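You operate a simulated robot arm through the tools that you are given. There is no shell and no other tool. Be economical: measure what you need, move in short steps, check, and stop when the job is done.

You run a simulated robot arm. Do the job below in one go: nothing can be reset, and whatever is moved stays where it is left.

JOB
Clamp the purple-ended block and brush a patch of paste on its top.
Fine: the block lies in the flat vice already; pale green paste from the blue pot, by the small brush with the green back, on the bare steel of the top; the brush goes back to its spot; leave the stop and the other blocks. Set down upright: small brush with the green back. A coat counts when it lies all over at full strength: go over it till it gets no stronger.

Only the result counts: the job must be done as asked and must still hold three seconds after the hand-in. Knocking over, shifting, dropping, spilling or breaking anything else fails it.

ROBOT AND FRAMES
A 6-joint arm with a two-finger parallel gripper, fixed in place. Base frame: the origin is at the foot of the arm, x ahead of it, y to its left, z up; the work surface is at about z = 868. Lengths are in mm, angles in degrees, forces in N, time in s.
With the tool pointing down near the work surface it reaches from about 260 to 680 mm from the base axis. Its first joint turns from -66.0 to 66.0 degrees. Payload 2.9 kg.
The TCP is the grasp point between the finger pads, 30 mm short of the fingertips. In the tool frame z runs along the fingers and y along their closing line. Largest opening 110 mm; finger width 20, thickness 10; the body of the gripper, 48 by 112 mm, starts 55 mm behind the TCP.
Orientation is that of the tool frame in the base frame, as a unit quaternion [x, y, z, w]. With the fingers straight down and closing along the base's y, the tool's x points along the base's -x, its y along +y and its z along -z.

CONTROLS
- The arm moves only by the tool step_arm. Its argument "targets" is a list of rows, each an object of numbers (a shift or turn left out is 0, a gripper value left out holds the last): "tx", "ty", "tz": the shift along the base's x, y, z in units of 30 mm (1.0 is 30 mm); "rx", "ry", "rz": the turn, a rotation vector about the base's x, y, z in units of 8 degrees (1.0 is 8 degrees). In form: [{"tx": .., "ty": .., "tz": .., "rx": .., "ry": .., "rz": ..}, ...]. A call has 1 to 10 rows; each row shifts and turns the commanded pose from where the row before left it. "jaw" is the gripper command, from -1 (fully open) to 1 (shut), values between in proportion, set as the call begins (left out, the last holds). A call with a number of a shift or a turn outside -1 to 1 is refused whole. Each row takes 0.2 s and may step no farther than 50 mm and 8.6 degrees from the row before; otherwise, or with a gripper value out of range, the whole call is refused. A pose out of reach is approached as far as the arm can. The call stops where the force on the tool passes 40 N (or 10 N more than at its start, if that is more) or the arm is blocked; 0.2 s more then pass. Each finger travels about 108 mm/s and halts on what it meets, pressing with about 38 N; the grip force reading is that of the motor and also rises with nothing between the fingers. The clock runs only during rows and for 0.2 s after the last one: add rows that do not move to give the fingers time. It gives the time, the measured TCP pose, the force on the tool (base axes), the opening and the grip force at its end, in the units of the frame above (readings bear some noise), with the torque about the TCP (base axes, N m) and any sound that the robot's microphone picked up.
- Cameras (640 x 400 px; columns grow to the right, rows downward): "scene" is fixed at [90.3, 421.1, 1396.4]; the picture's right is [-0.79, -0.62, 0.00], its down [-0.34, 0.43, -0.84] and it looks along [0.52, -0.66, -0.55] (base axes); focal length 270 px, centre (320, 200). "wrist" rides on the gripper at [72, 17, -103] in the tool frame; the picture's right is [-0.23, 0.97, 0.00], its down [-0.76, -0.18, -0.62] and it looks along [-0.61, -0.14, 0.78] (tool axes); focal length 222 px, centre (320, 200). There is no depth. A picture from a camera that has moved, and an enlarged one, comes with that camera's place and axes in the base frame and with its lens. The place of the scene camera against the robot may be out by one fixed shift of up to 25 mm in any direction.
- snapshot(camera): a new picture of that camera. It takes no simulated time.
- close_up(camera, box): a new picture of the part [left, top, right, bottom] of that camera's present view, enlarged. It takes no simulated time.
- hand_in(): hands the job in; it is judged then, once.

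Work in short steps. Places have to be worked out from the pictures, the camera data and where the tool is seen: move nearer, look again, correct. Check each grasp and each placing, and mend what went wrong. You have 120 turns and 84 pictures in all, those below and enlarged ones among them. Open the gripper and draw the arm clear of the work before you hand the job in, unless the task says otherwise; then end with one line.

The tools are called after "Emit:" by a JSON object that holds its "method" and its "body". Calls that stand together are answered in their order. step_arm: Moves the arm, as the interface text tells. Its arguments: {"type":"object","properties":{"targets":{"type":"array"},"jaw":{"type":"number"}},"required":["targets"]} The other tools are called the same way: snapshot (camera) takes a picture; close_up (camera, box) takes an enlarged picture of a part of a camera's view; hand_in () hands the job in.

At the start:

```text
t: 0.0
eef_pos: [362.9, 135.7, 1244.8]
tool_rot: [0.001, 1.0, 0.001, 0.0]
wrist_force: [0.4, 0.3, -0.2]
ft_torque: [-0.01, -0.01, 0.0]
width: 109.9
gripper_force: 0.1
```

scene: 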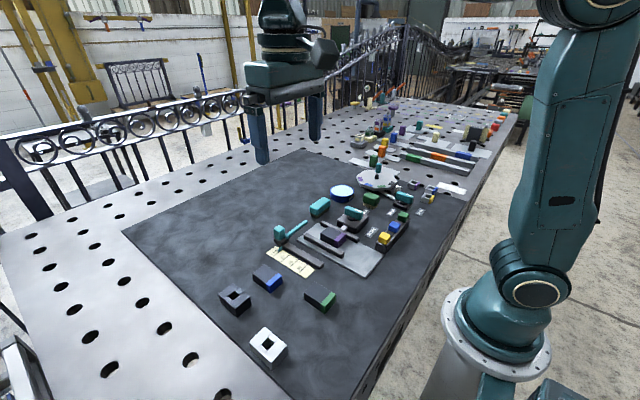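
wrist: 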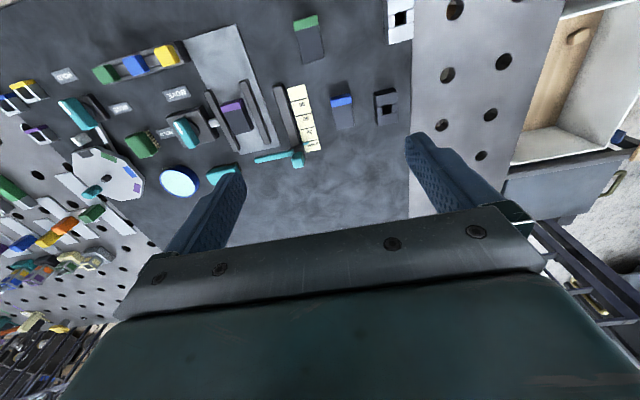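

I start by looking closer at the scene from both cameras.

Emit:
{"method": "close_up", "body": {"camera": "scene", "box": [260, 150, 460, 290]}}

Emit:
{"method": "close_up", "body": {"camera": "wrist", "box": [40, 20, 340, 210]}}

```text
2.86 times, centred on (360, 220) of scene
camera zoom: at [90.3, 421.1, 1396.4], right [-0.79, -0.62, 0.0], down [-0.34, 0.43, -0.84], along [0.52, -0.66, -0.55], focal length 771 px, centre (206, 143)
```

zoom: 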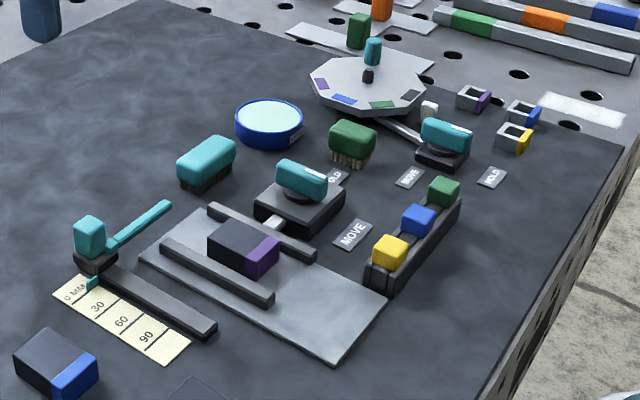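

```text
2.11 times, centred on (190, 115) of wrist
camera zoom: at [291.6, 151.7, 1345.9], right [0.23, 0.97, 0.0], down [0.76, -0.18, 0.62], along [0.61, -0.14, -0.78], focal length 468 px, centre (594, 379)
```

zoom: 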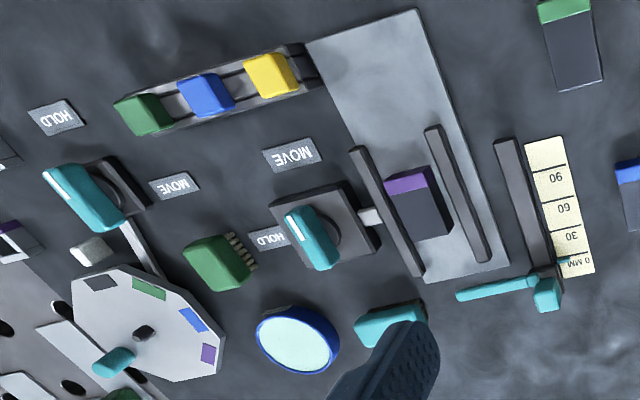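

The picture shows a flat vice (two rails, purple block between them), a HOLD/MOVE knob driving it at about (402,-158), a green-backed brush at about (405,-270) and a pot at about (514,-259). I move above the area for a better look.

Emit:
{"method": "step_arm", "body": {"targets": [{"ty": -1, "tz": -0.4}, {"ty": -1, "tz": -0.4}, {"ty": -1, "tz": -0.4}, {"ty": -1, "tz": -0.4}, {"ty": -1, "tz": -0.4}, {"ty": -1, "tz": -0.4}, {"ty": -1, "tz": -0.4}, {"ty": -1, "tz": -0.4}, {"ty": -1, "tz": -0.4}, {"ty": -1, "tz": -0.4}]}}

Emit:
{"method": "snapshot", "body": {"camera": "wrist"}}

```text
t: 2.2
eef_pos: [363.4, -165.0, 1122.3]
tool_rot: [0.0, 1.0, 0.0, -0.001]
wrist_force: [-0.2, -0.3, -0.3]
ft_torque: [0.0, -0.04, -0.02]
width: 109.9
gripper_force: 0.0
```

```text
79 pictures are left
camera wrist: at [291.6, -148.9, 1225.2], right [0.23, 0.97, 0.0], down [0.76, -0.18, 0.62], along [0.61, -0.14, -0.78], focal length 222 px, centre (320, 200)
```

wrist: 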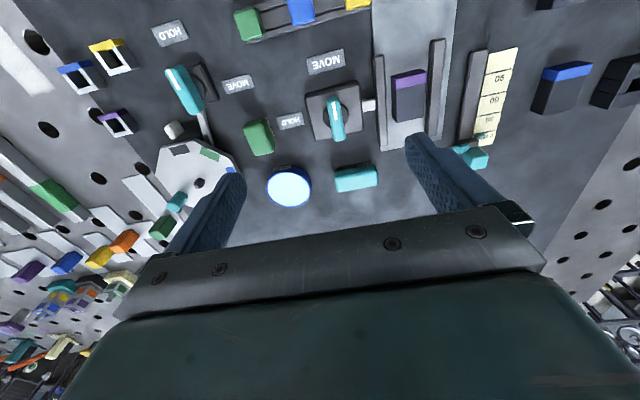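

Emit:
{"method": "close_up", "body": {"camera": "wrist", "box": [290, 30, 510, 170]}}

Emit:
{"method": "close_up", "body": {"camera": "wrist", "box": [140, 60, 390, 220]}}

```text
2.86 times, centred on (400, 100) of wrist
camera zoom: at [291.6, -148.9, 1225.2], right [0.23, 0.97, 0.0], down [0.76, -0.18, 0.62], along [0.61, -0.14, -0.78], focal length 635 px, centre (91, 486)
```

zoom: 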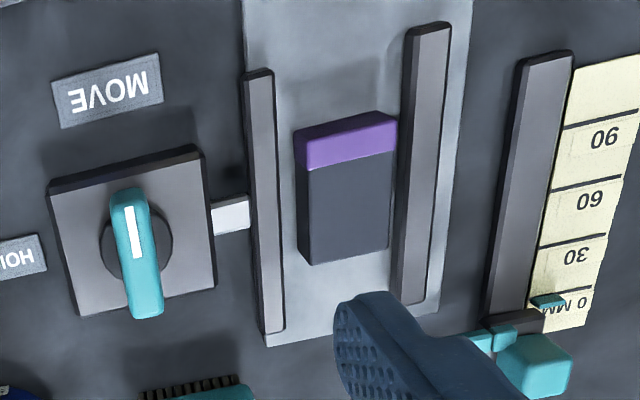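

```text
2.50 times, centred on (265, 140) of wrist
camera zoom: at [291.6, -148.9, 1225.2], right [0.23, 0.97, 0.0], down [0.76, -0.18, 0.62], along [0.61, -0.14, -0.78], focal length 555 px, centre (458, 350)
```

zoom: 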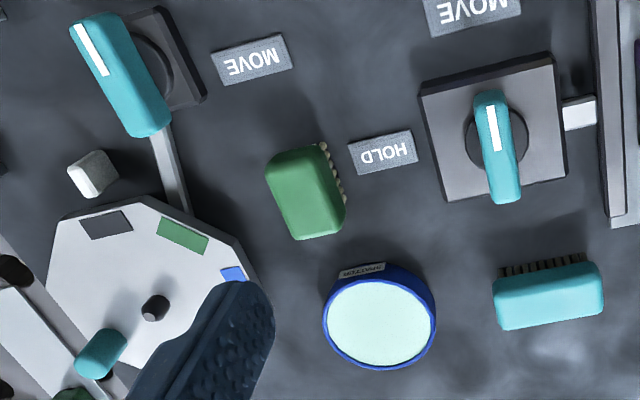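

The vice knob's white mark points to MOVE; it must turn 90° (anticlockwise from above) to HOLD. I lower over the knob to triangulate its height.

Emit:
{"method": "step_arm", "body": {"targets": [{"tx": 0.4, "ty": 0.17, "tz": -1}, {"tx": 0.4, "ty": 0.17, "tz": -1}, {"tx": 0.4, "ty": 0.16, "tz": -1}, {"tz": -1}], "jaw": -0.1}}

Emit:
{"method": "snapshot", "body": {"camera": "wrist"}}

Emit:
{"method": "close_up", "body": {"camera": "scene", "box": [310, 180, 410, 250]}}

```text
t: 3.2
eef_pos: [399.7, -149.4, 1002.6]
tool_rot: [0.001, 1.0, 0.0, 0.0]
wrist_force: [0.1, 0.6, 0.8]
ft_torque: [-0.01, -0.02, 0.01]
width: 60.4
gripper_force: 0.1
```

```text
76 pictures are left
camera wrist: at [327.2, -133.0, 1105.4], right [0.23, 0.97, 0.0], down [0.76, -0.18, 0.62], along [0.61, -0.14, -0.78], focal length 222 px, centre (320, 200)
```

wrist: 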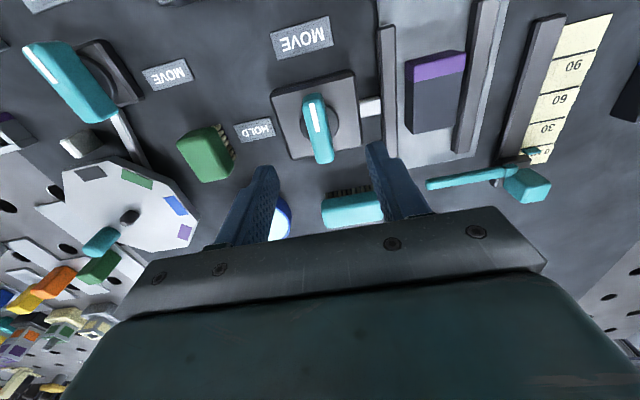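

```text
5.71 times, centred on (360, 215) of scene
camera zoom: at [90.3, 421.1, 1396.4], right [-0.79, -0.62, 0.0], down [-0.34, 0.43, -0.84], along [0.52, -0.66, -0.55], focal length 1542 px, centre (91, 114)
```

zoom: 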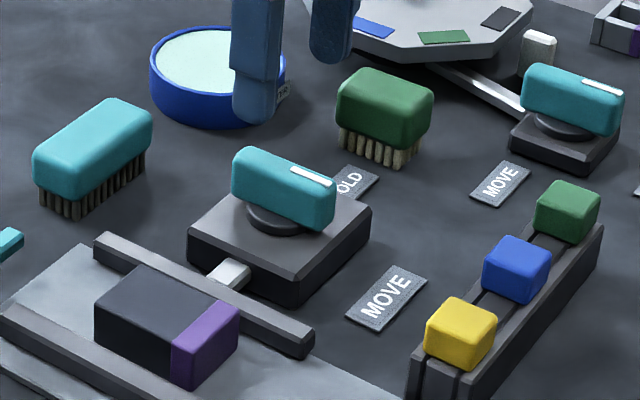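

Emit:
{"method": "close_up", "body": {"camera": "wrist", "box": [160, 40, 400, 190]}}

```text
2.67 times, centred on (280, 115) of wrist
camera zoom: at [327.2, -133.0, 1105.4], right [0.23, 0.97, 0.0], down [0.76, -0.18, 0.62], along [0.61, -0.14, -0.78], focal length 592 px, centre (427, 427)
```

zoom: 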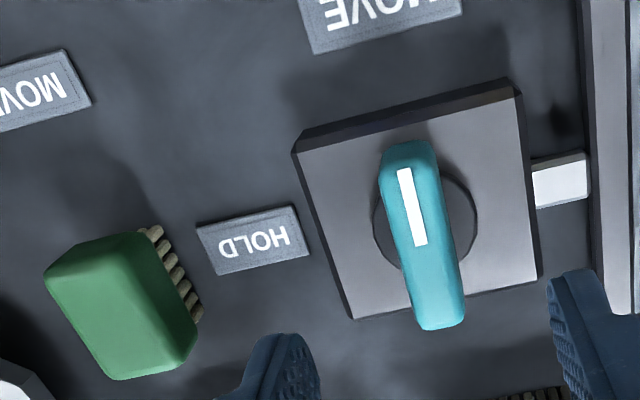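

Triangulation puts the knob bar at x 370–431, y ≈ -150.5, top z ≈ 920. I lower around it to TCP z ≈ 928 and close.

Emit:
{"method": "step_arm", "body": {"targets": [{"tz": -0.8, "ty": -0.03}, {"tz": -0.8}, {"tz": -0.5}, {"tz": -0.3}]}}

Emit:
{"method": "snapshot", "body": {"camera": "wrist"}}

```text
t: 4.2
eef_pos: [400.3, -151.9, 931.5]
tool_rot: [0.0, 1.0, 0.0, 0.0]
wrist_force: [-0.9, -0.2, 1.1]
ft_torque: [-0.03, 0.03, -0.02]
width: 60.4
gripper_force: 0.1
```

```text
73 pictures are left
camera wrist: at [327.8, -134.2, 1033.6], right [0.23, 0.97, 0.0], down [0.76, -0.18, 0.62], along [0.61, -0.14, -0.78], focal length 222 px, centre (320, 200)
```

wrist: 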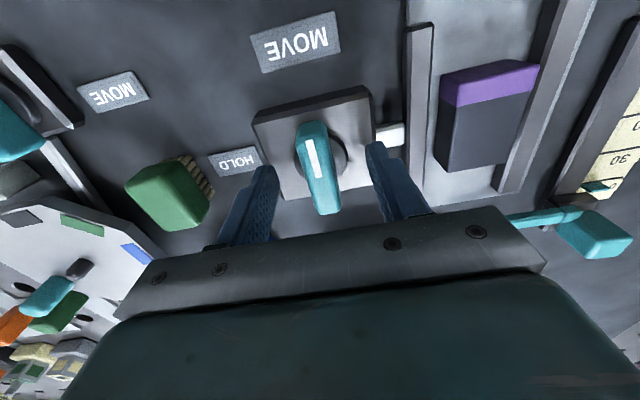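

The bar sits between the fingers; I lower 5 mm more and close.

Emit:
{"method": "step_arm", "body": {"targets": [{"tz": -0.17}]}}

Emit:
{"method": "step_arm", "body": {"targets": [{}, {}, {}], "jaw": 1}}

```text
t: 4.6
eef_pos: [399.5, -150.5, 927.2]
tool_rot: [0.0, 1.0, 0.0, 0.0]
wrist_force: [0.6, -0.5, 0.0]
ft_torque: [-0.01, -0.02, 0.0]
width: 60.6
gripper_force: 0.0
```

```text
t: 5.4
eef_pos: [399.4, -149.6, 926.7]
tool_rot: [0.0, 1.0, 0.0, 0.0]
wrist_force: [-0.5, 4.2, -1.3]
ft_torque: [-0.01, -0.27, 0.02]
width: 17.9
gripper_force: 44.5
```

Gripped at 17.9 mm. Now I turn +z in small steps, watching the torque.

Emit:
{"method": "step_arm", "body": {"targets": [{"rz": 0.7}, {"rz": 0.7}, {"rz": 0.7}, {"rz": 0.7}]}}

Emit:
{"method": "close_up", "body": {"camera": "scene", "box": [280, 170, 420, 270]}}

```text
t: 6.4
eef_pos: [399.4, -150.0, 926.1]
tool_rot: [-0.195, 0.981, -0.001, 0.0]
wrist_force: [1.6, 5.3, -6.9]
ft_torque: [0.18, -0.38, 0.01]
width: 17.8
gripper_force: 44.8
```

```text
4.00 times, centred on (350, 220) of scene
camera zoom: at [90.4, 421.2, 1396.4], right [-0.79, -0.62, 0.0], down [-0.34, 0.43, -0.84], along [0.52, -0.66, -0.55], focal length 1080 px, centre (200, 120)
```

zoom: 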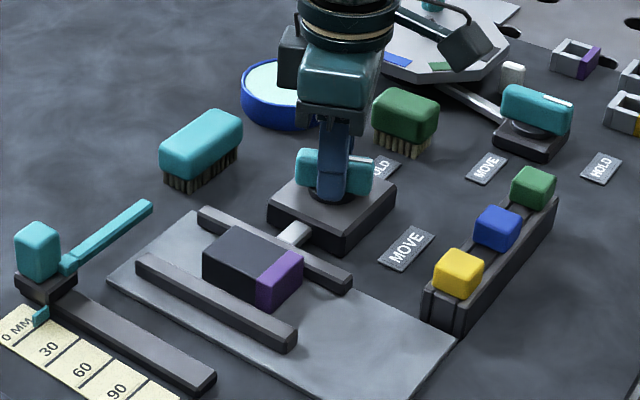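

The knob follows (22°) with little resistance. I continue.

Emit:
{"method": "step_arm", "body": {"targets": [{"rz": 0.8}, {"rz": 0.8}, {"rz": 0.8}, {"rz": 0.8}, {"rz": 0.8}]}}

Emit:
{"method": "close_up", "body": {"camera": "scene", "box": [280, 170, 420, 270]}}

```text
t: 7.6
eef_pos: [399.7, -149.3, 926.5]
tool_rot: [-0.458, 0.889, 0.0, 0.0]
wrist_force: [4.0, 1.8, -11.9]
ft_torque: [0.3, 0.01, -0.04]
width: 17.7
gripper_force: 44.5
```

```text
4.00 times, centred on (350, 220) of scene
camera zoom: at [90.6, 421.1, 1396.4], right [-0.79, -0.62, 0.0], down [-0.34, 0.43, -0.84], along [0.52, -0.66, -0.55], focal length 1080 px, centre (200, 120)
```

zoom: 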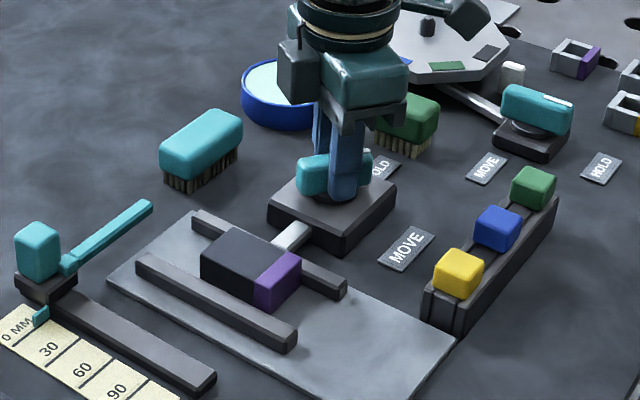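

The jaw is advancing as the knob turns (54° so far). I go on towards 90°.

Emit:
{"method": "step_arm", "body": {"targets": [{"rz": 0.8}, {"rz": 0.8}, {"rz": 0.8}, {"rz": 0.6}]}}

Emit:
{"method": "close_up", "body": {"camera": "scene", "box": [280, 170, 420, 270]}}

```text
t: 8.6
eef_pos: [399.7, -150.5, 926.5]
tool_rot: [-0.633, 0.774, 0.0, 0.0]
wrist_force: [3.7, 4.9, -11.5]
ft_torque: [-1.19, 0.04, 0.0]
width: 17.8
gripper_force: 44.4
```

```text
4.00 times, centred on (350, 220) of scene
camera zoom: at [90.5, 421.2, 1396.4], right [-0.79, -0.62, 0.0], down [-0.34, 0.43, -0.84], along [0.52, -0.66, -0.55], focal length 1080 px, centre (200, 120)
```

zoom: 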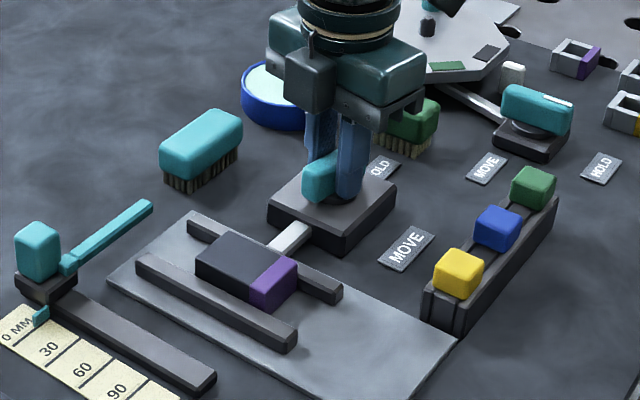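

At 78.5°; I finish the last 12° or so.

Emit:
{"method": "step_arm", "body": {"targets": [{"rz": 0.5}, {"rz": 0.5}, {"rz": 0.44}, {}]}}

Emit:
{"method": "close_up", "body": {"camera": "scene", "box": [280, 170, 420, 270]}}

Emit:
{"method": "snapshot", "body": {"camera": "wrist"}}

```text
t: 9.6
eef_pos: [401.4, -149.9, 926.3]
tool_rot: [0.707, -0.707, 0.0, 0.0]
wrist_force: [1.1, 4.6, -0.2]
ft_torque: [-0.15, 0.01, -0.13]
width: 18.0
gripper_force: 45.0
```

```text
4.00 times, centred on (350, 220) of scene
camera zoom: at [90.3, 421.2, 1396.4], right [-0.79, -0.62, 0.0], down [-0.34, 0.43, -0.84], along [0.52, -0.66, -0.55], focal length 1080 px, centre (200, 120)
```

zoom: 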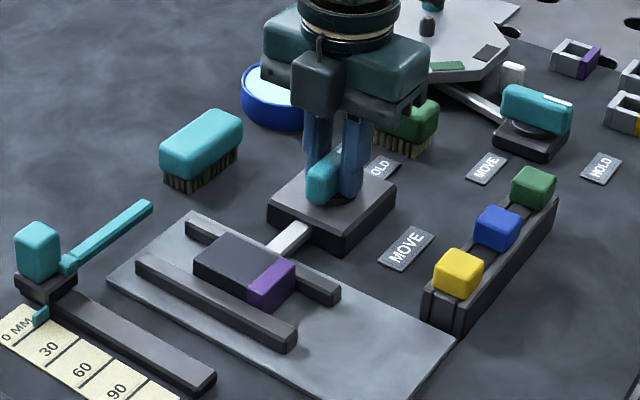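

```text
68 pictures are left
camera wrist: at [383.4, -223.5, 1028.8], right [-0.97, 0.23, 0.0], down [0.18, 0.76, 0.62], along [0.14, 0.61, -0.78], focal length 222 px, centre (320, 200)
```

wrist: 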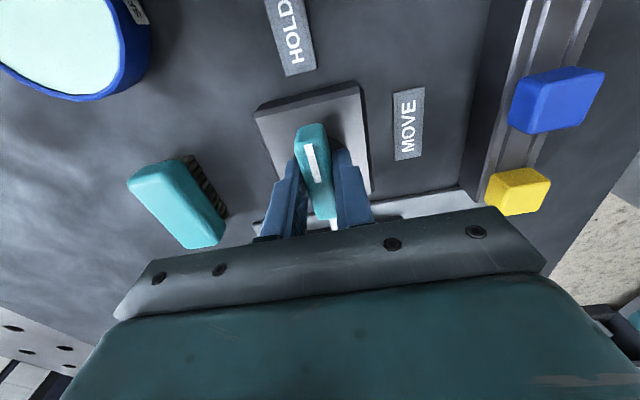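

The mark now points at HOLD. I open, rise, and check whether the block is tight between the rails.

Emit:
{"method": "step_arm", "body": {"targets": [{}, {}], "jaw": 0.1}}

Emit:
{"method": "step_arm", "body": {"targets": [{"tz": 0.7}, {"tz": 1}, {"tz": 1}, {"tz": 1}, {"tz": 1, "ty": -1}]}}

Emit:
{"method": "snapshot", "body": {"camera": "wrist"}}

Emit:
{"method": "close_up", "body": {"camera": "scene", "box": [290, 200, 390, 270]}}

```text
t: 10.2
eef_pos: [399.4, -150.5, 925.9]
tool_rot: [-0.707, 0.708, 0.0, 0.001]
wrist_force: [-0.3, 0.0, 0.2]
ft_torque: [-0.01, -0.04, 0.02]
width: 49.6
gripper_force: 0.1
```

```text
t: 11.4
eef_pos: [399.5, -180.8, 1065.7]
tool_rot: [-0.706, 0.708, 0.0, 0.001]
wrist_force: [0.6, 0.2, -0.2]
ft_torque: [-0.01, 0.0, 0.0]
width: 49.3
gripper_force: 0.1
```

```text
67 pictures are left
camera wrist: at [383.1, -253.3, 1169.2], right [-0.97, 0.23, 0.0], down [0.18, 0.76, 0.62], along [0.14, 0.61, -0.78], focal length 222 px, centre (320, 200)
```

wrist: 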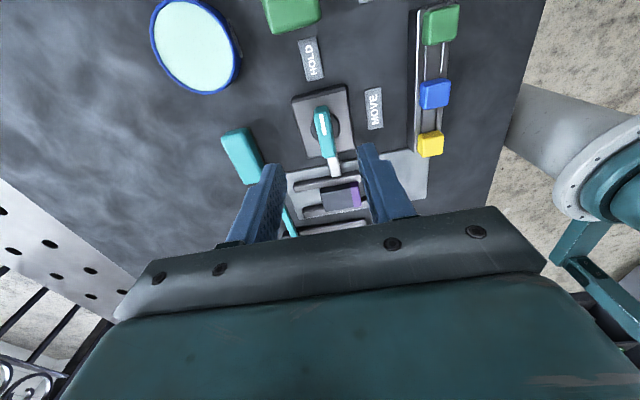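

```text
5.71 times, centred on (340, 235) of scene
camera zoom: at [90.3, 421.1, 1396.4], right [-0.79, -0.62, 0.0], down [-0.34, 0.43, -0.84], along [0.52, -0.66, -0.55], focal length 1542 px, centre (206, 0)
```

zoom: 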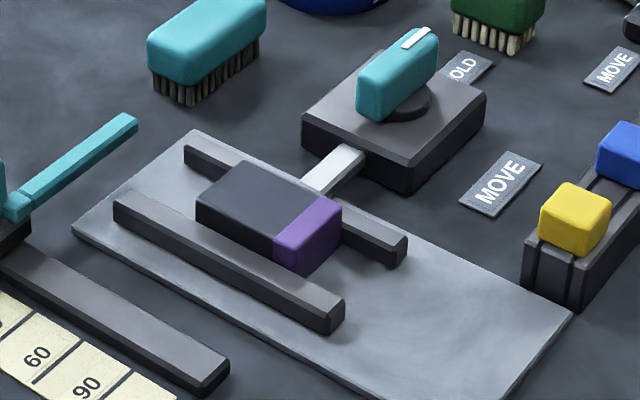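

The block now looks to lie against the fixed rail with the jaw against it. I turn the gripper back and move above the green brush for a closer look.

Emit:
{"method": "step_arm", "body": {"targets": [{"rz": -1, "ty": -0.3}, {"rz": -1, "ty": -0.3}, {"rz": -1, "ty": -0.3}, {"rz": -1, "ty": -0.3}, {"rz": -1, "ty": -0.3}, {"rz": -1, "ty": -0.3}, {"rz": -1, "ty": -0.3}, {"rz": -1, "ty": -0.3}, {"rz": -1, "ty": -0.3}, {"rz": -1, "ty": -0.3}], "jaw": -0.1}}

Emit:
{"method": "step_arm", "body": {"targets": [{"rz": -1, "tz": -1}, {"rz": -0.25, "tz": -1}]}}

Emit:
{"method": "snapshot", "body": {"camera": "wrist"}}

Emit:
{"method": "close_up", "body": {"camera": "wrist", "box": [220, 40, 420, 180]}}

```text
t: 13.6
eef_pos: [399.4, -271.6, 1066.5]
tool_rot: [-0.086, 0.996, 0.0, 0.0]
wrist_force: [0.0, -0.5, -0.2]
ft_torque: [0.01, -0.02, 0.0]
width: 60.3
gripper_force: 0.1
```

```text
t: 14.2
eef_pos: [398.6, -270.6, 1006.0]
tool_rot: [0.001, 1.0, 0.0, 0.0]
wrist_force: [0.0, 0.2, 0.3]
ft_torque: [0.03, 0.02, 0.03]
width: 60.3
gripper_force: 0.0
```

```text
65 pictures are left
camera wrist: at [327.0, -253.9, 1109.6], right [0.23, 0.97, 0.0], down [0.76, -0.18, 0.62], along [0.61, -0.14, -0.78], focal length 222 px, centre (320, 200)
```

wrist: 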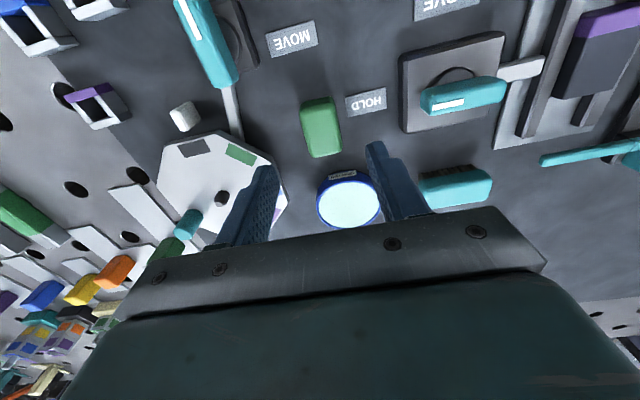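

```text
2.86 times, centred on (320, 110) of wrist
camera zoom: at [327.0, -253.9, 1109.6], right [0.23, 0.97, 0.0], down [0.76, -0.18, 0.62], along [0.61, -0.14, -0.78], focal length 635 px, centre (320, 457)
```

zoom: 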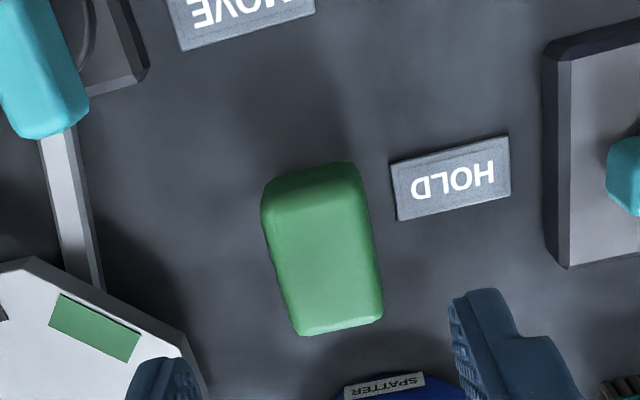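

The brush's long side runs along x, centred about (404,-269.5), about 35 wide, body above roughly z 880. I descend over it to TCP z ≈ 918 and check before closing.

Emit:
{"method": "step_arm", "body": {"targets": [{"tx": 0.17, "ty": 0.04, "tz": -0.9}, {"tz": -0.9}, {"tz": -0.7}, {"tz": -0.43}]}}

Emit:
{"method": "snapshot", "body": {"camera": "wrist"}}

Emit:
{"method": "close_up", "body": {"camera": "scene", "box": [330, 160, 430, 230]}}

```text
t: 15.2
eef_pos: [405.0, -269.3, 919.5]
tool_rot: [0.001, 1.0, 0.0, 0.0]
wrist_force: [0.3, 0.2, -0.1]
ft_torque: [0.0, 0.04, 0.01]
width: 60.3
gripper_force: 0.0
```

```text
63 pictures are left
camera wrist: at [333.0, -252.9, 1021.9], right [0.23, 0.97, 0.0], down [0.76, -0.18, 0.62], along [0.61, -0.14, -0.78], focal length 222 px, centre (320, 200)
```

wrist: 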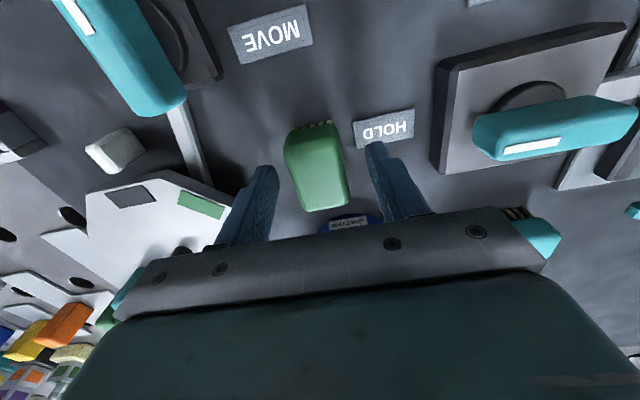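

```text
5.71 times, centred on (380, 195) of scene
camera zoom: at [90.3, 421.1, 1396.4], right [-0.79, -0.62, 0.0], down [-0.34, 0.43, -0.84], along [0.52, -0.66, -0.55], focal length 1542 px, centre (-23, 229)
```

zoom: 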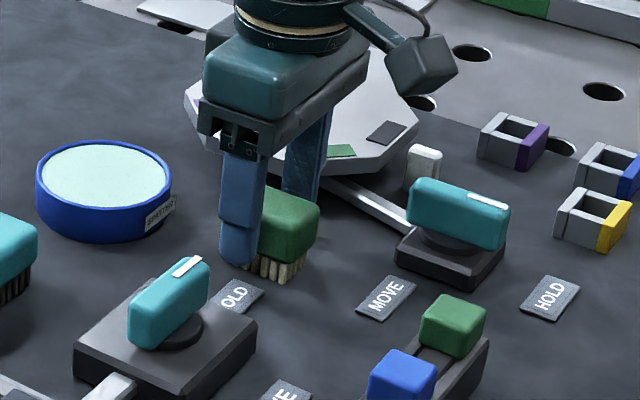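

Fingers straddle the brush body with tips at about z 889, top of brush about 908. I close.

Emit:
{"method": "step_arm", "body": {"targets": [{}, {}, {}], "jaw": 1}}

Emit:
{"method": "step_arm", "body": {"targets": [{"tz": 0.3}, {"tz": 0.5}, {"tz": 0.7}]}}

Emit:
{"method": "snapshot", "body": {"camera": "wrist"}}

Emit:
{"method": "close_up", "body": {"camera": "scene", "box": [330, 150, 430, 220]}}

```text
t: 16.0
eef_pos: [405.2, -269.5, 919.2]
tool_rot: [0.001, 1.0, 0.0, -0.001]
wrist_force: [0.0, 0.7, 0.4]
ft_torque: [0.0, 0.03, -0.02]
width: 32.6
gripper_force: 37.9
```

```text
t: 16.8
eef_pos: [404.3, -268.6, 965.4]
tool_rot: [0.002, 1.0, -0.001, 0.0]
wrist_force: [1.0, -0.4, 1.2]
ft_torque: [-0.01, 0.02, -0.03]
width: 0.0
gripper_force: 37.9
```

```text
61 pictures are left
camera wrist: at [332.5, -252.4, 1067.4], right [0.23, 0.97, 0.0], down [0.76, -0.18, 0.62], along [0.61, -0.14, -0.78], focal length 222 px, centre (320, 200)
```

wrist: 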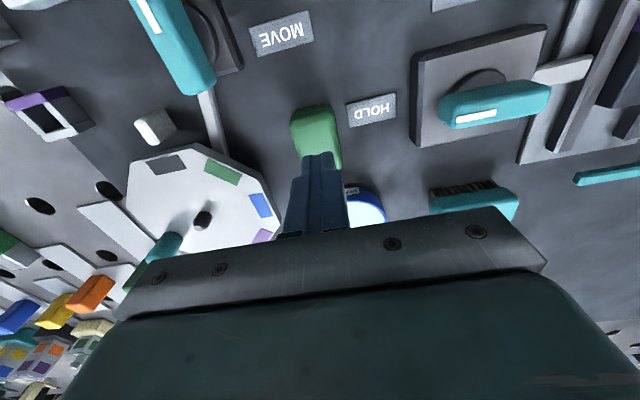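

```text
5.71 times, centred on (380, 185) of scene
camera zoom: at [90.3, 421.1, 1396.4], right [-0.79, -0.62, 0.0], down [-0.34, 0.43, -0.84], along [0.52, -0.66, -0.55], focal length 1542 px, centre (-23, 286)
```

zoom: 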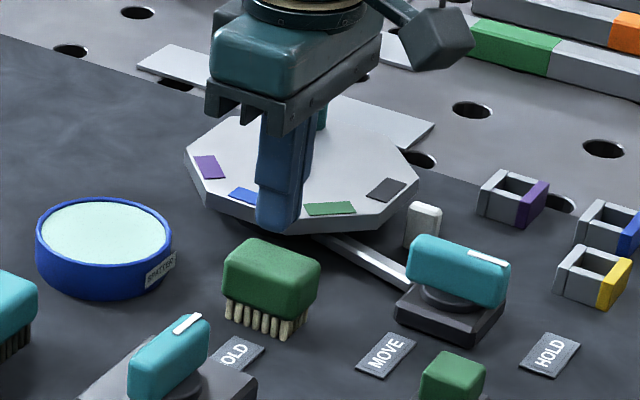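

The brush slipped out (it stayed upright in place), so my grip was too high. I reopen, go lower to TCP z ≈ 909 and look.

Emit:
{"method": "step_arm", "body": {"targets": [{}, {}, {}], "jaw": -0.1}}

Emit:
{"method": "close_up", "body": {"camera": "wrist", "box": [250, 60, 410, 200]}}

```text
t: 17.6
eef_pos: [405.0, -269.1, 965.0]
tool_rot: [0.001, 1.0, 0.0, -0.001]
wrist_force: [-0.2, -1.3, -0.6]
ft_torque: [0.01, 0.01, 0.0]
width: 60.6
gripper_force: 0.0
```

```text
2.86 times, centred on (330, 130) of wrist
camera zoom: at [332.6, -252.5, 1067.4], right [0.23, 0.97, 0.0], down [0.76, -0.18, 0.62], along [0.61, -0.14, -0.78], focal length 635 px, centre (291, 400)
```

zoom: 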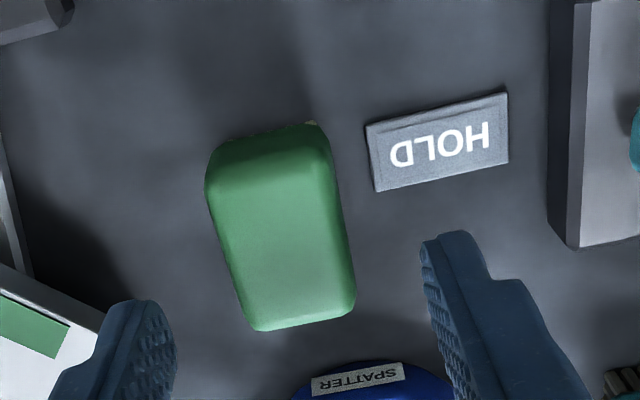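

Emit:
{"method": "step_arm", "body": {"targets": [{"tz": -0.7}, {"tz": -0.7}, {"tz": -0.47}]}}

Emit:
{"method": "step_arm", "body": {"targets": [{}, {}, {}], "jaw": 1}}

Emit:
{"method": "close_up", "body": {"camera": "scene", "box": [330, 160, 430, 230]}}

Emit:
{"method": "snapshot", "body": {"camera": "wrist"}}

```text
t: 18.4
eef_pos: [403.5, -268.8, 908.1]
tool_rot: [0.001, 1.0, 0.001, 0.0]
wrist_force: [0.3, 0.9, 0.5]
ft_torque: [0.01, -0.02, 0.01]
width: 60.5
gripper_force: 0.1
```

```text
t: 19.2
eef_pos: [404.1, -269.1, 906.9]
tool_rot: [0.002, 1.0, 0.0, -0.001]
wrist_force: [-0.6, 0.2, 0.7]
ft_torque: [0.02, -0.02, 0.0]
width: 33.2
gripper_force: 38.3
```

```text
5.71 times, centred on (380, 195) of scene
camera zoom: at [90.3, 421.1, 1396.4], right [-0.79, -0.62, 0.0], down [-0.34, 0.43, -0.84], along [0.52, -0.66, -0.55], focal length 1542 px, centre (-23, 229)
```

zoom: 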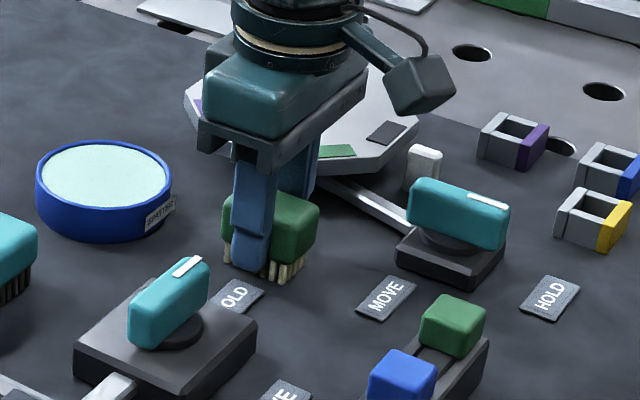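

```text
57 pictures are left
camera wrist: at [332.2, -252.9, 1010.9], right [0.23, 0.97, 0.0], down [0.76, -0.18, 0.62], along [0.61, -0.14, -0.78], focal length 222 px, centre (320, 200)
```

wrist: 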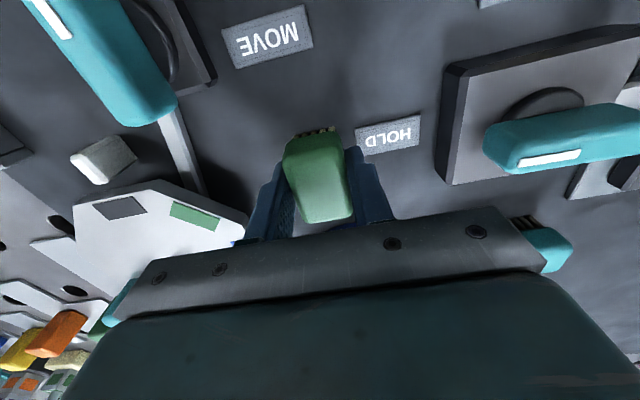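

Gripped at 33 mm, deeper this time. I lift slowly and check.

Emit:
{"method": "step_arm", "body": {"targets": [{"tz": 0.15}, {"tz": 0.25}, {"tz": 0.4}]}}

Emit:
{"method": "close_up", "body": {"camera": "scene", "box": [330, 150, 430, 220]}}

```text
t: 20.0
eef_pos: [404.3, -269.8, 932.6]
tool_rot: [0.001, 1.0, -0.001, 0.0]
wrist_force: [-0.2, -0.9, -0.8]
ft_torque: [-0.01, -0.05, 0.0]
width: 32.9
gripper_force: 37.9
```

```text
5.71 times, centred on (380, 185) of scene
camera zoom: at [90.3, 421.1, 1396.4], right [-0.79, -0.62, 0.0], down [-0.34, 0.43, -0.84], along [0.52, -0.66, -0.55], focal length 1542 px, centre (-23, 286)
```

zoom: 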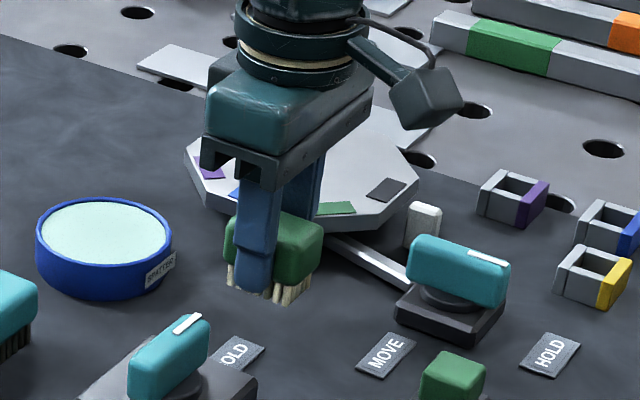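

The brush is lifted (bristle bottom ≈ TCP − 39; home TCP (404.3,-269.1,907)). I raise and go above the pot at about (517,-260) to refine.

Emit:
{"method": "step_arm", "body": {"targets": [{"tz": 0.8}, {"tz": 0.8}, {"tz": 0.8, "tx": 0.3}, {"tx": 0.8}, {"tx": 0.9, "ty": 0.1}, {"tx": 0.9, "ty": 0.1}, {"tx": 0.86, "ty": 0.1}]}}

Emit:
{"method": "snapshot", "body": {"camera": "wrist"}}

Emit:
{"method": "close_up", "body": {"camera": "scene", "box": [300, 130, 400, 210]}}

```text
t: 21.6
eef_pos: [518.5, -259.9, 1004.1]
tool_rot: [0.0, 1.0, 0.001, -0.001]
wrist_force: [0.6, 0.6, -0.7]
ft_torque: [-0.03, 0.0, 0.01]
width: 33.1
gripper_force: 38.4
```

```text
55 pictures are left
camera wrist: at [445.8, -243.7, 1106.8], right [0.23, 0.97, 0.0], down [0.76, -0.18, 0.62], along [0.61, -0.14, -0.78], focal length 222 px, centre (320, 200)
```

wrist: 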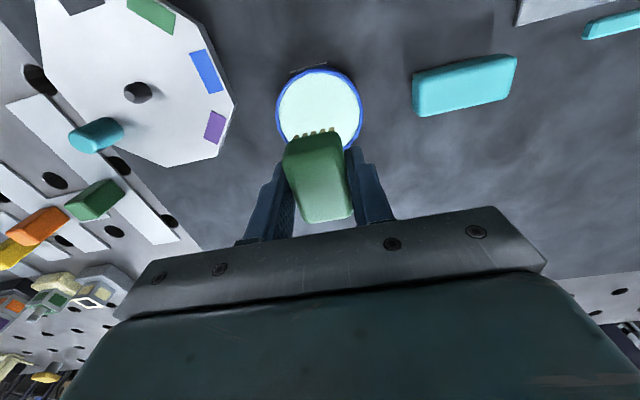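

```text
5.00 times, centred on (350, 170) of scene
camera zoom: at [90.3, 421.1, 1396.4], right [-0.79, -0.62, 0.0], down [-0.34, 0.43, -0.84], along [0.52, -0.66, -0.55], focal length 1350 px, centre (170, 350)
```

zoom: 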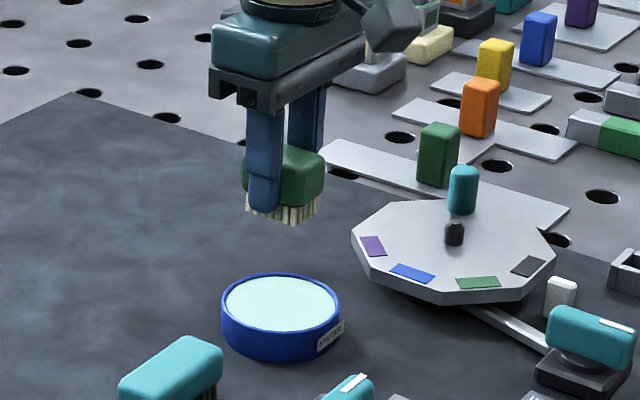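

The pot centre is about (508,-258.5), inner radius ≈ 38 mm. I shift over it and go down to bristle tip about z 900, then check.

Emit:
{"method": "step_arm", "body": {"targets": [{"tx": -0.33, "ty": 0.04}, {"tz": -0.8}, {"tz": -0.8}, {"tz": -0.5}]}}

Emit:
{"method": "close_up", "body": {"camera": "scene", "box": [310, 160, 380, 210]}}

Emit:
{"method": "close_up", "body": {"camera": "wrist", "box": [220, 40, 420, 240]}}

```text
t: 22.6
eef_pos: [506.6, -259.0, 940.3]
tool_rot: [0.001, 1.0, 0.0, 0.0]
wrist_force: [0.0, -0.4, -0.7]
ft_torque: [0.05, 0.01, -0.02]
width: 33.3
gripper_force: 37.7
```

```text
8.00 times, centred on (345, 185) of scene
camera zoom: at [90.3, 421.1, 1396.4], right [-0.79, -0.62, 0.0], down [-0.34, 0.43, -0.84], along [0.52, -0.66, -0.55], focal length 2159 px, centre (120, 320)
```

zoom: 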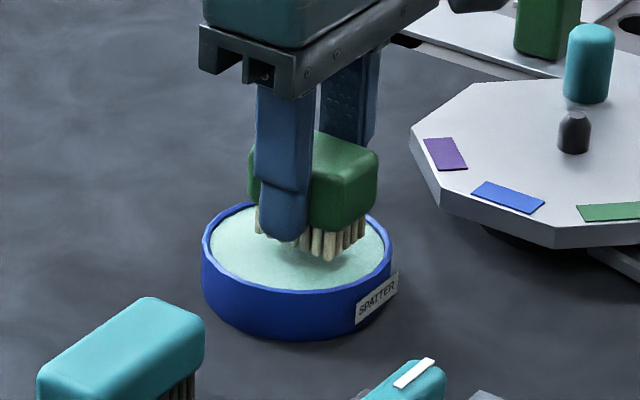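

```text
2.00 times, centred on (320, 140) of wrist
camera zoom: at [435.4, -242.7, 1043.8], right [0.23, 0.97, 0.0], down [0.76, -0.18, 0.62], along [0.61, -0.14, -0.78], focal length 444 px, centre (320, 320)
```

zoom: 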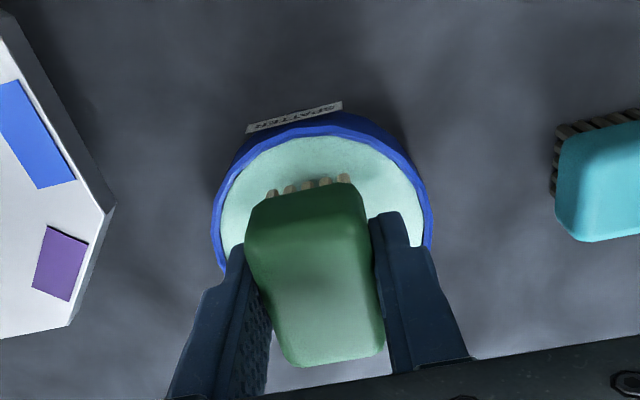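

Fitting the rim circle in two views gives the pot centre (515.5,-260), so I correct +8 mm in x, then lower gently into the paste.

Emit:
{"method": "step_arm", "body": {"targets": [{"tx": 0.28, "ty": -0.03}, {"tz": -0.2}, {"tz": -0.15}, {"tz": -0.1}]}}

Emit:
{"method": "close_up", "body": {"camera": "scene", "box": [310, 160, 380, 210]}}

```text
t: 23.6
eef_pos: [516.5, -260.7, 930.6]
tool_rot: [0.0, 1.0, -0.001, 0.003]
wrist_force: [-8.8, 6.4, 34.1]
ft_torque: [0.24, 0.28, 0.01]
width: 33.5
gripper_force: 38.4
```

```text
8.00 times, centred on (345, 185) of scene
camera zoom: at [89.5, 421.5, 1396.3], right [-0.79, -0.62, 0.0], down [-0.34, 0.43, -0.84], along [0.52, -0.66, -0.55], focal length 2159 px, centre (120, 320)
```

zoom: 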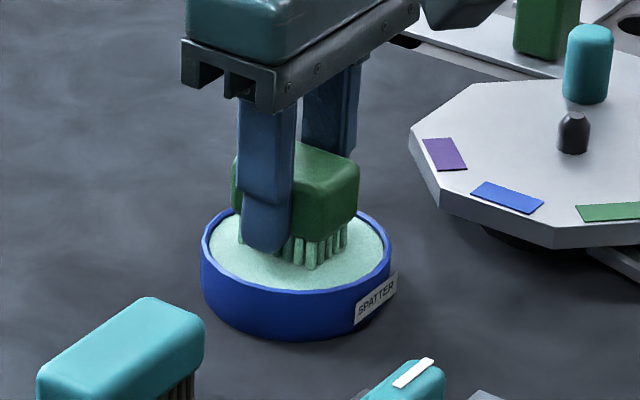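

The bristles turned pale green: loaded, with firm contact at TCP z ≈ 930. I lift straight up and check the brush and pot.

Emit:
{"method": "step_arm", "body": {"targets": [{"tz": 0.3}, {"tz": 0.7}, {"tz": 0.8}, {"tz": 0.8}]}}

Emit:
{"method": "snapshot", "body": {"camera": "wrist"}}

Emit:
{"method": "close_up", "body": {"camera": "scene", "box": [310, 140, 380, 210]}}

```text
t: 24.6
eef_pos: [514.4, -261.2, 1005.3]
tool_rot: [0.001, 1.0, 0.0, -0.001]
wrist_force: [-0.3, 0.3, -0.8]
ft_torque: [-0.02, 0.01, -0.03]
width: 33.0
gripper_force: 38.1
```

```text
50 pictures are left
camera wrist: at [443.7, -244.6, 1107.7], right [0.23, 0.97, 0.0], down [0.76, -0.18, 0.62], along [0.61, -0.14, -0.78], focal length 222 px, centre (320, 200)
```

wrist: 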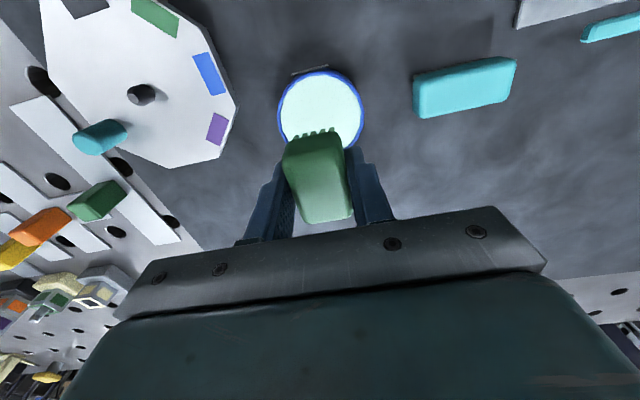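

```text
5.71 times, centred on (345, 175) of scene
camera zoom: at [90.3, 421.1, 1396.4], right [-0.79, -0.62, 0.0], down [-0.34, 0.43, -0.84], along [0.52, -0.66, -0.55], focal length 1542 px, centre (177, 343)
```

zoom: 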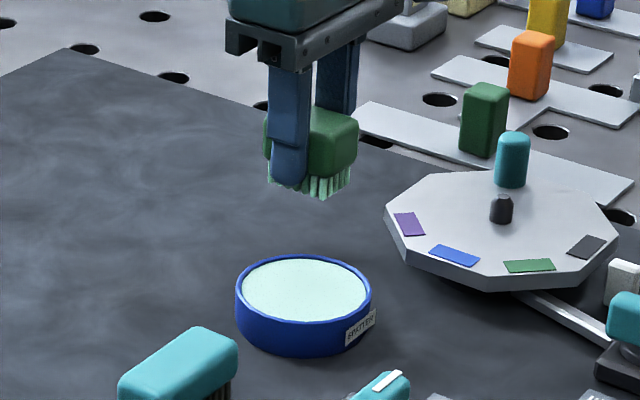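

Brush is loaded and firm, pot undisturbed. I move high over to the block to locate its top.

Emit:
{"method": "step_arm", "body": {"targets": [{"tx": -0.42, "ty": 0.72, "tz": 0.05}, {"tx": -0.42, "ty": 0.72, "tz": 0.05}, {"tx": -0.42, "ty": 0.72, "tz": 0.05}, {"tx": -0.42, "ty": 0.72, "tz": 0.05}, {"tx": -0.42, "ty": 0.72, "tz": 0.05}, {"tx": -0.42, "ty": 0.72, "tz": 0.05}, {"tx": -0.42, "ty": 0.72, "tz": 0.05}, {"tx": -0.42, "ty": 0.72, "tz": 0.05}, {"tx": -0.42, "ty": 0.72, "tz": 0.05}]}}

Emit:
{"method": "snapshot", "body": {"camera": "wrist"}}

Emit:
{"method": "close_up", "body": {"camera": "wrist", "box": [220, 0, 420, 140]}}

```text
t: 26.6
eef_pos: [401.8, -65.9, 1018.8]
tool_rot: [0.001, 1.0, 0.0, 0.0]
wrist_force: [0.0, 0.4, -0.7]
ft_torque: [0.0, 0.01, 0.04]
width: 33.1
gripper_force: 38.1
```

```text
48 pictures are left
camera wrist: at [330.4, -49.7, 1121.7], right [0.23, 0.97, 0.0], down [0.76, -0.18, 0.62], along [0.61, -0.14, -0.78], focal length 222 px, centre (320, 200)
```

wrist: 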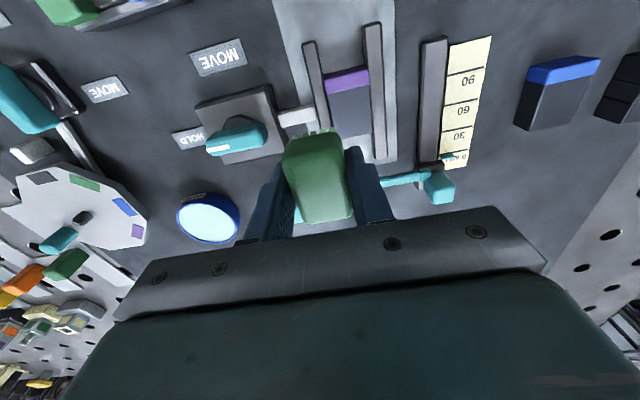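

```text
2.86 times, centred on (320, 70) of wrist
camera zoom: at [330.4, -49.7, 1121.7], right [0.23, 0.97, 0.0], down [0.76, -0.18, 0.62], along [0.61, -0.14, -0.78], focal length 635 px, centre (320, 571)
```

zoom: 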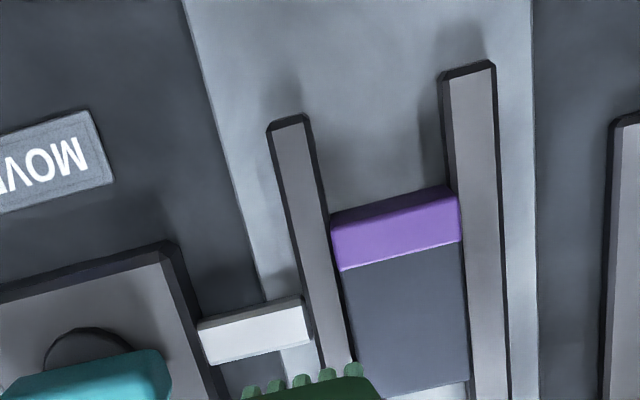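

The block is snug between both rails. I shift sideways to see the whole top and triangulate its height.

Emit:
{"method": "step_arm", "body": {"targets": [{"ty": -0.8}, {"ty": -0.8}, {"ty": -0.8, "tz": -0.6}, {}]}}

Emit:
{"method": "close_up", "body": {"camera": "wrist", "box": [360, 20, 560, 160]}}

```text
t: 27.6
eef_pos: [402.2, -138.9, 1001.1]
tool_rot: [0.001, 1.0, -0.001, 0.0]
wrist_force: [0.2, 0.3, -0.3]
ft_torque: [-0.02, -0.02, 0.03]
width: 33.0
gripper_force: 37.8
```

```text
2.86 times, centred on (460, 90) of wrist
camera zoom: at [330.1, -121.9, 1103.8], right [0.23, 0.97, 0.0], down [0.76, -0.18, 0.62], along [0.61, -0.14, -0.78], focal length 635 px, centre (-80, 514)
```

zoom: 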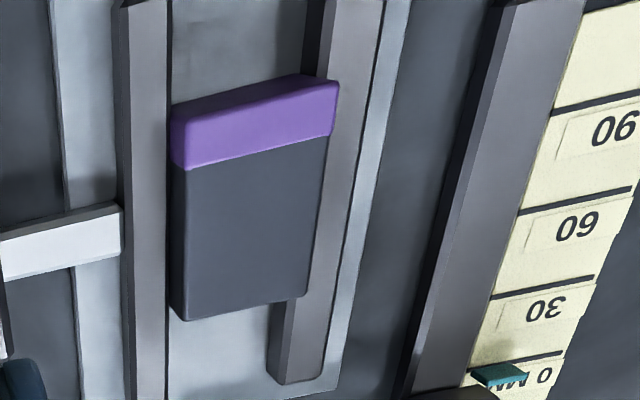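

Block top: bare steel spans x 385–432, y −53.5…−15, z ≈ 896; centre (408.6,−34.2). I move over it and lower to just above contact (contact expected at TCP z ≈ 935).

Emit:
{"method": "step_arm", "body": {"targets": [{"ty": 0.87, "tx": 0.22}, {"ty": 0.87}, {"ty": 0.87}, {"ty": 0.87}, {"tz": -0.9}, {"tz": -0.6}, {"tz": -0.4}]}}

Emit:
{"method": "snapshot", "body": {"camera": "wrist"}}

Emit:
{"method": "close_up", "body": {"camera": "scene", "box": [290, 190, 390, 260]}}

```text
t: 29.2
eef_pos: [410.3, -31.8, 943.8]
tool_rot: [0.0, 1.0, 0.0, -0.001]
wrist_force: [0.0, 0.4, -0.7]
ft_torque: [-0.02, -0.01, 0.0]
width: 33.0
gripper_force: 37.8
```

```text
45 pictures are left
camera wrist: at [337.0, -16.7, 1047.0], right [0.23, 0.97, 0.0], down [0.76, -0.18, 0.62], along [0.61, -0.14, -0.78], focal length 222 px, centre (320, 200)
```

wrist: 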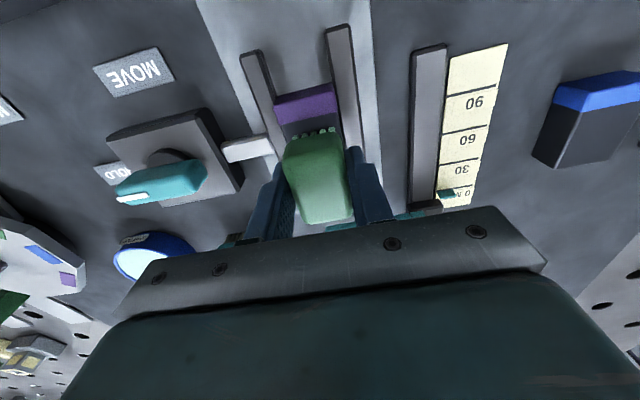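

```text
5.71 times, centred on (340, 225) of scene
camera zoom: at [90.3, 421.1, 1396.4], right [-0.79, -0.62, 0.0], down [-0.34, 0.43, -0.84], along [0.52, -0.66, -0.55], focal length 1542 px, centre (206, 57)
```

zoom: 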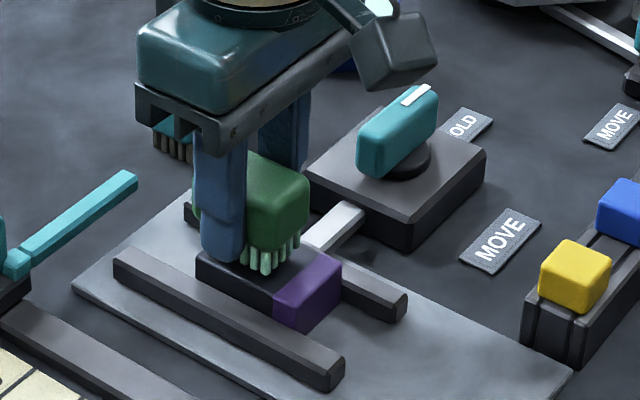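

Aligned over the steel. I lower in small steps to touch.

Emit:
{"method": "step_arm", "body": {"targets": [{"tz": -0.15}, {"tz": -0.07}, {"tz": -0.05}]}}

```text
t: 30.0
eef_pos: [410.3, -33.3, 937.9]
tool_rot: [0.0, 1.0, -0.001, 0.003]
wrist_force: [-7.1, 0.8, 34.0]
ft_torque: [-0.01, 0.06, -0.02]
width: 33.9
gripper_force: 38.3
```

Contact with 34 N. I ease off by about 1 mm and make gentle strokes along y.

Emit:
{"method": "step_arm", "body": {"targets": [{"tz": 0.035}, {"ty": 0.1}, {"ty": 0.1}, {"ty": -0.1}, {"ty": -0.1}, {"ty": -0.1}, {"ty": -0.1}, {"ty": 0.1}, {"ty": 0.1}]}}

Emit:
{"method": "close_up", "body": {"camera": "scene", "box": [300, 200, 370, 250]}}

```text
t: 32.0
eef_pos: [409.6, -34.7, 938.3]
tool_rot: [0.003, 1.0, -0.003, 0.0]
wrist_force: [0.3, -9.1, 27.1]
ft_torque: [-0.29, -0.33, -0.1]
width: 32.9
gripper_force: 37.5
```

```text
8.00 times, centred on (335, 225) of scene
camera zoom: at [90.0, 420.9, 1396.5], right [-0.79, -0.62, 0.0], down [-0.34, 0.43, -0.84], along [0.52, -0.66, -0.55], focal length 2159 px, centre (200, 0)
```

zoom: 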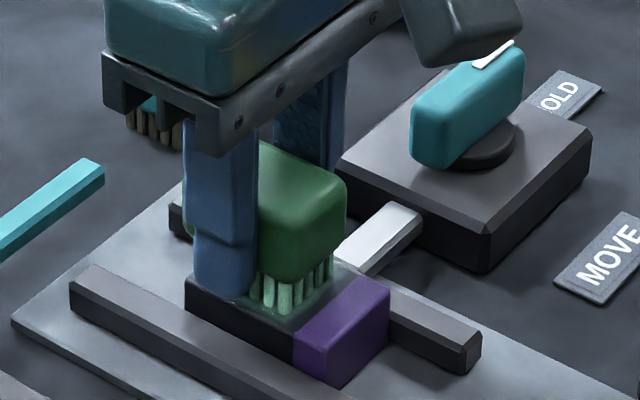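

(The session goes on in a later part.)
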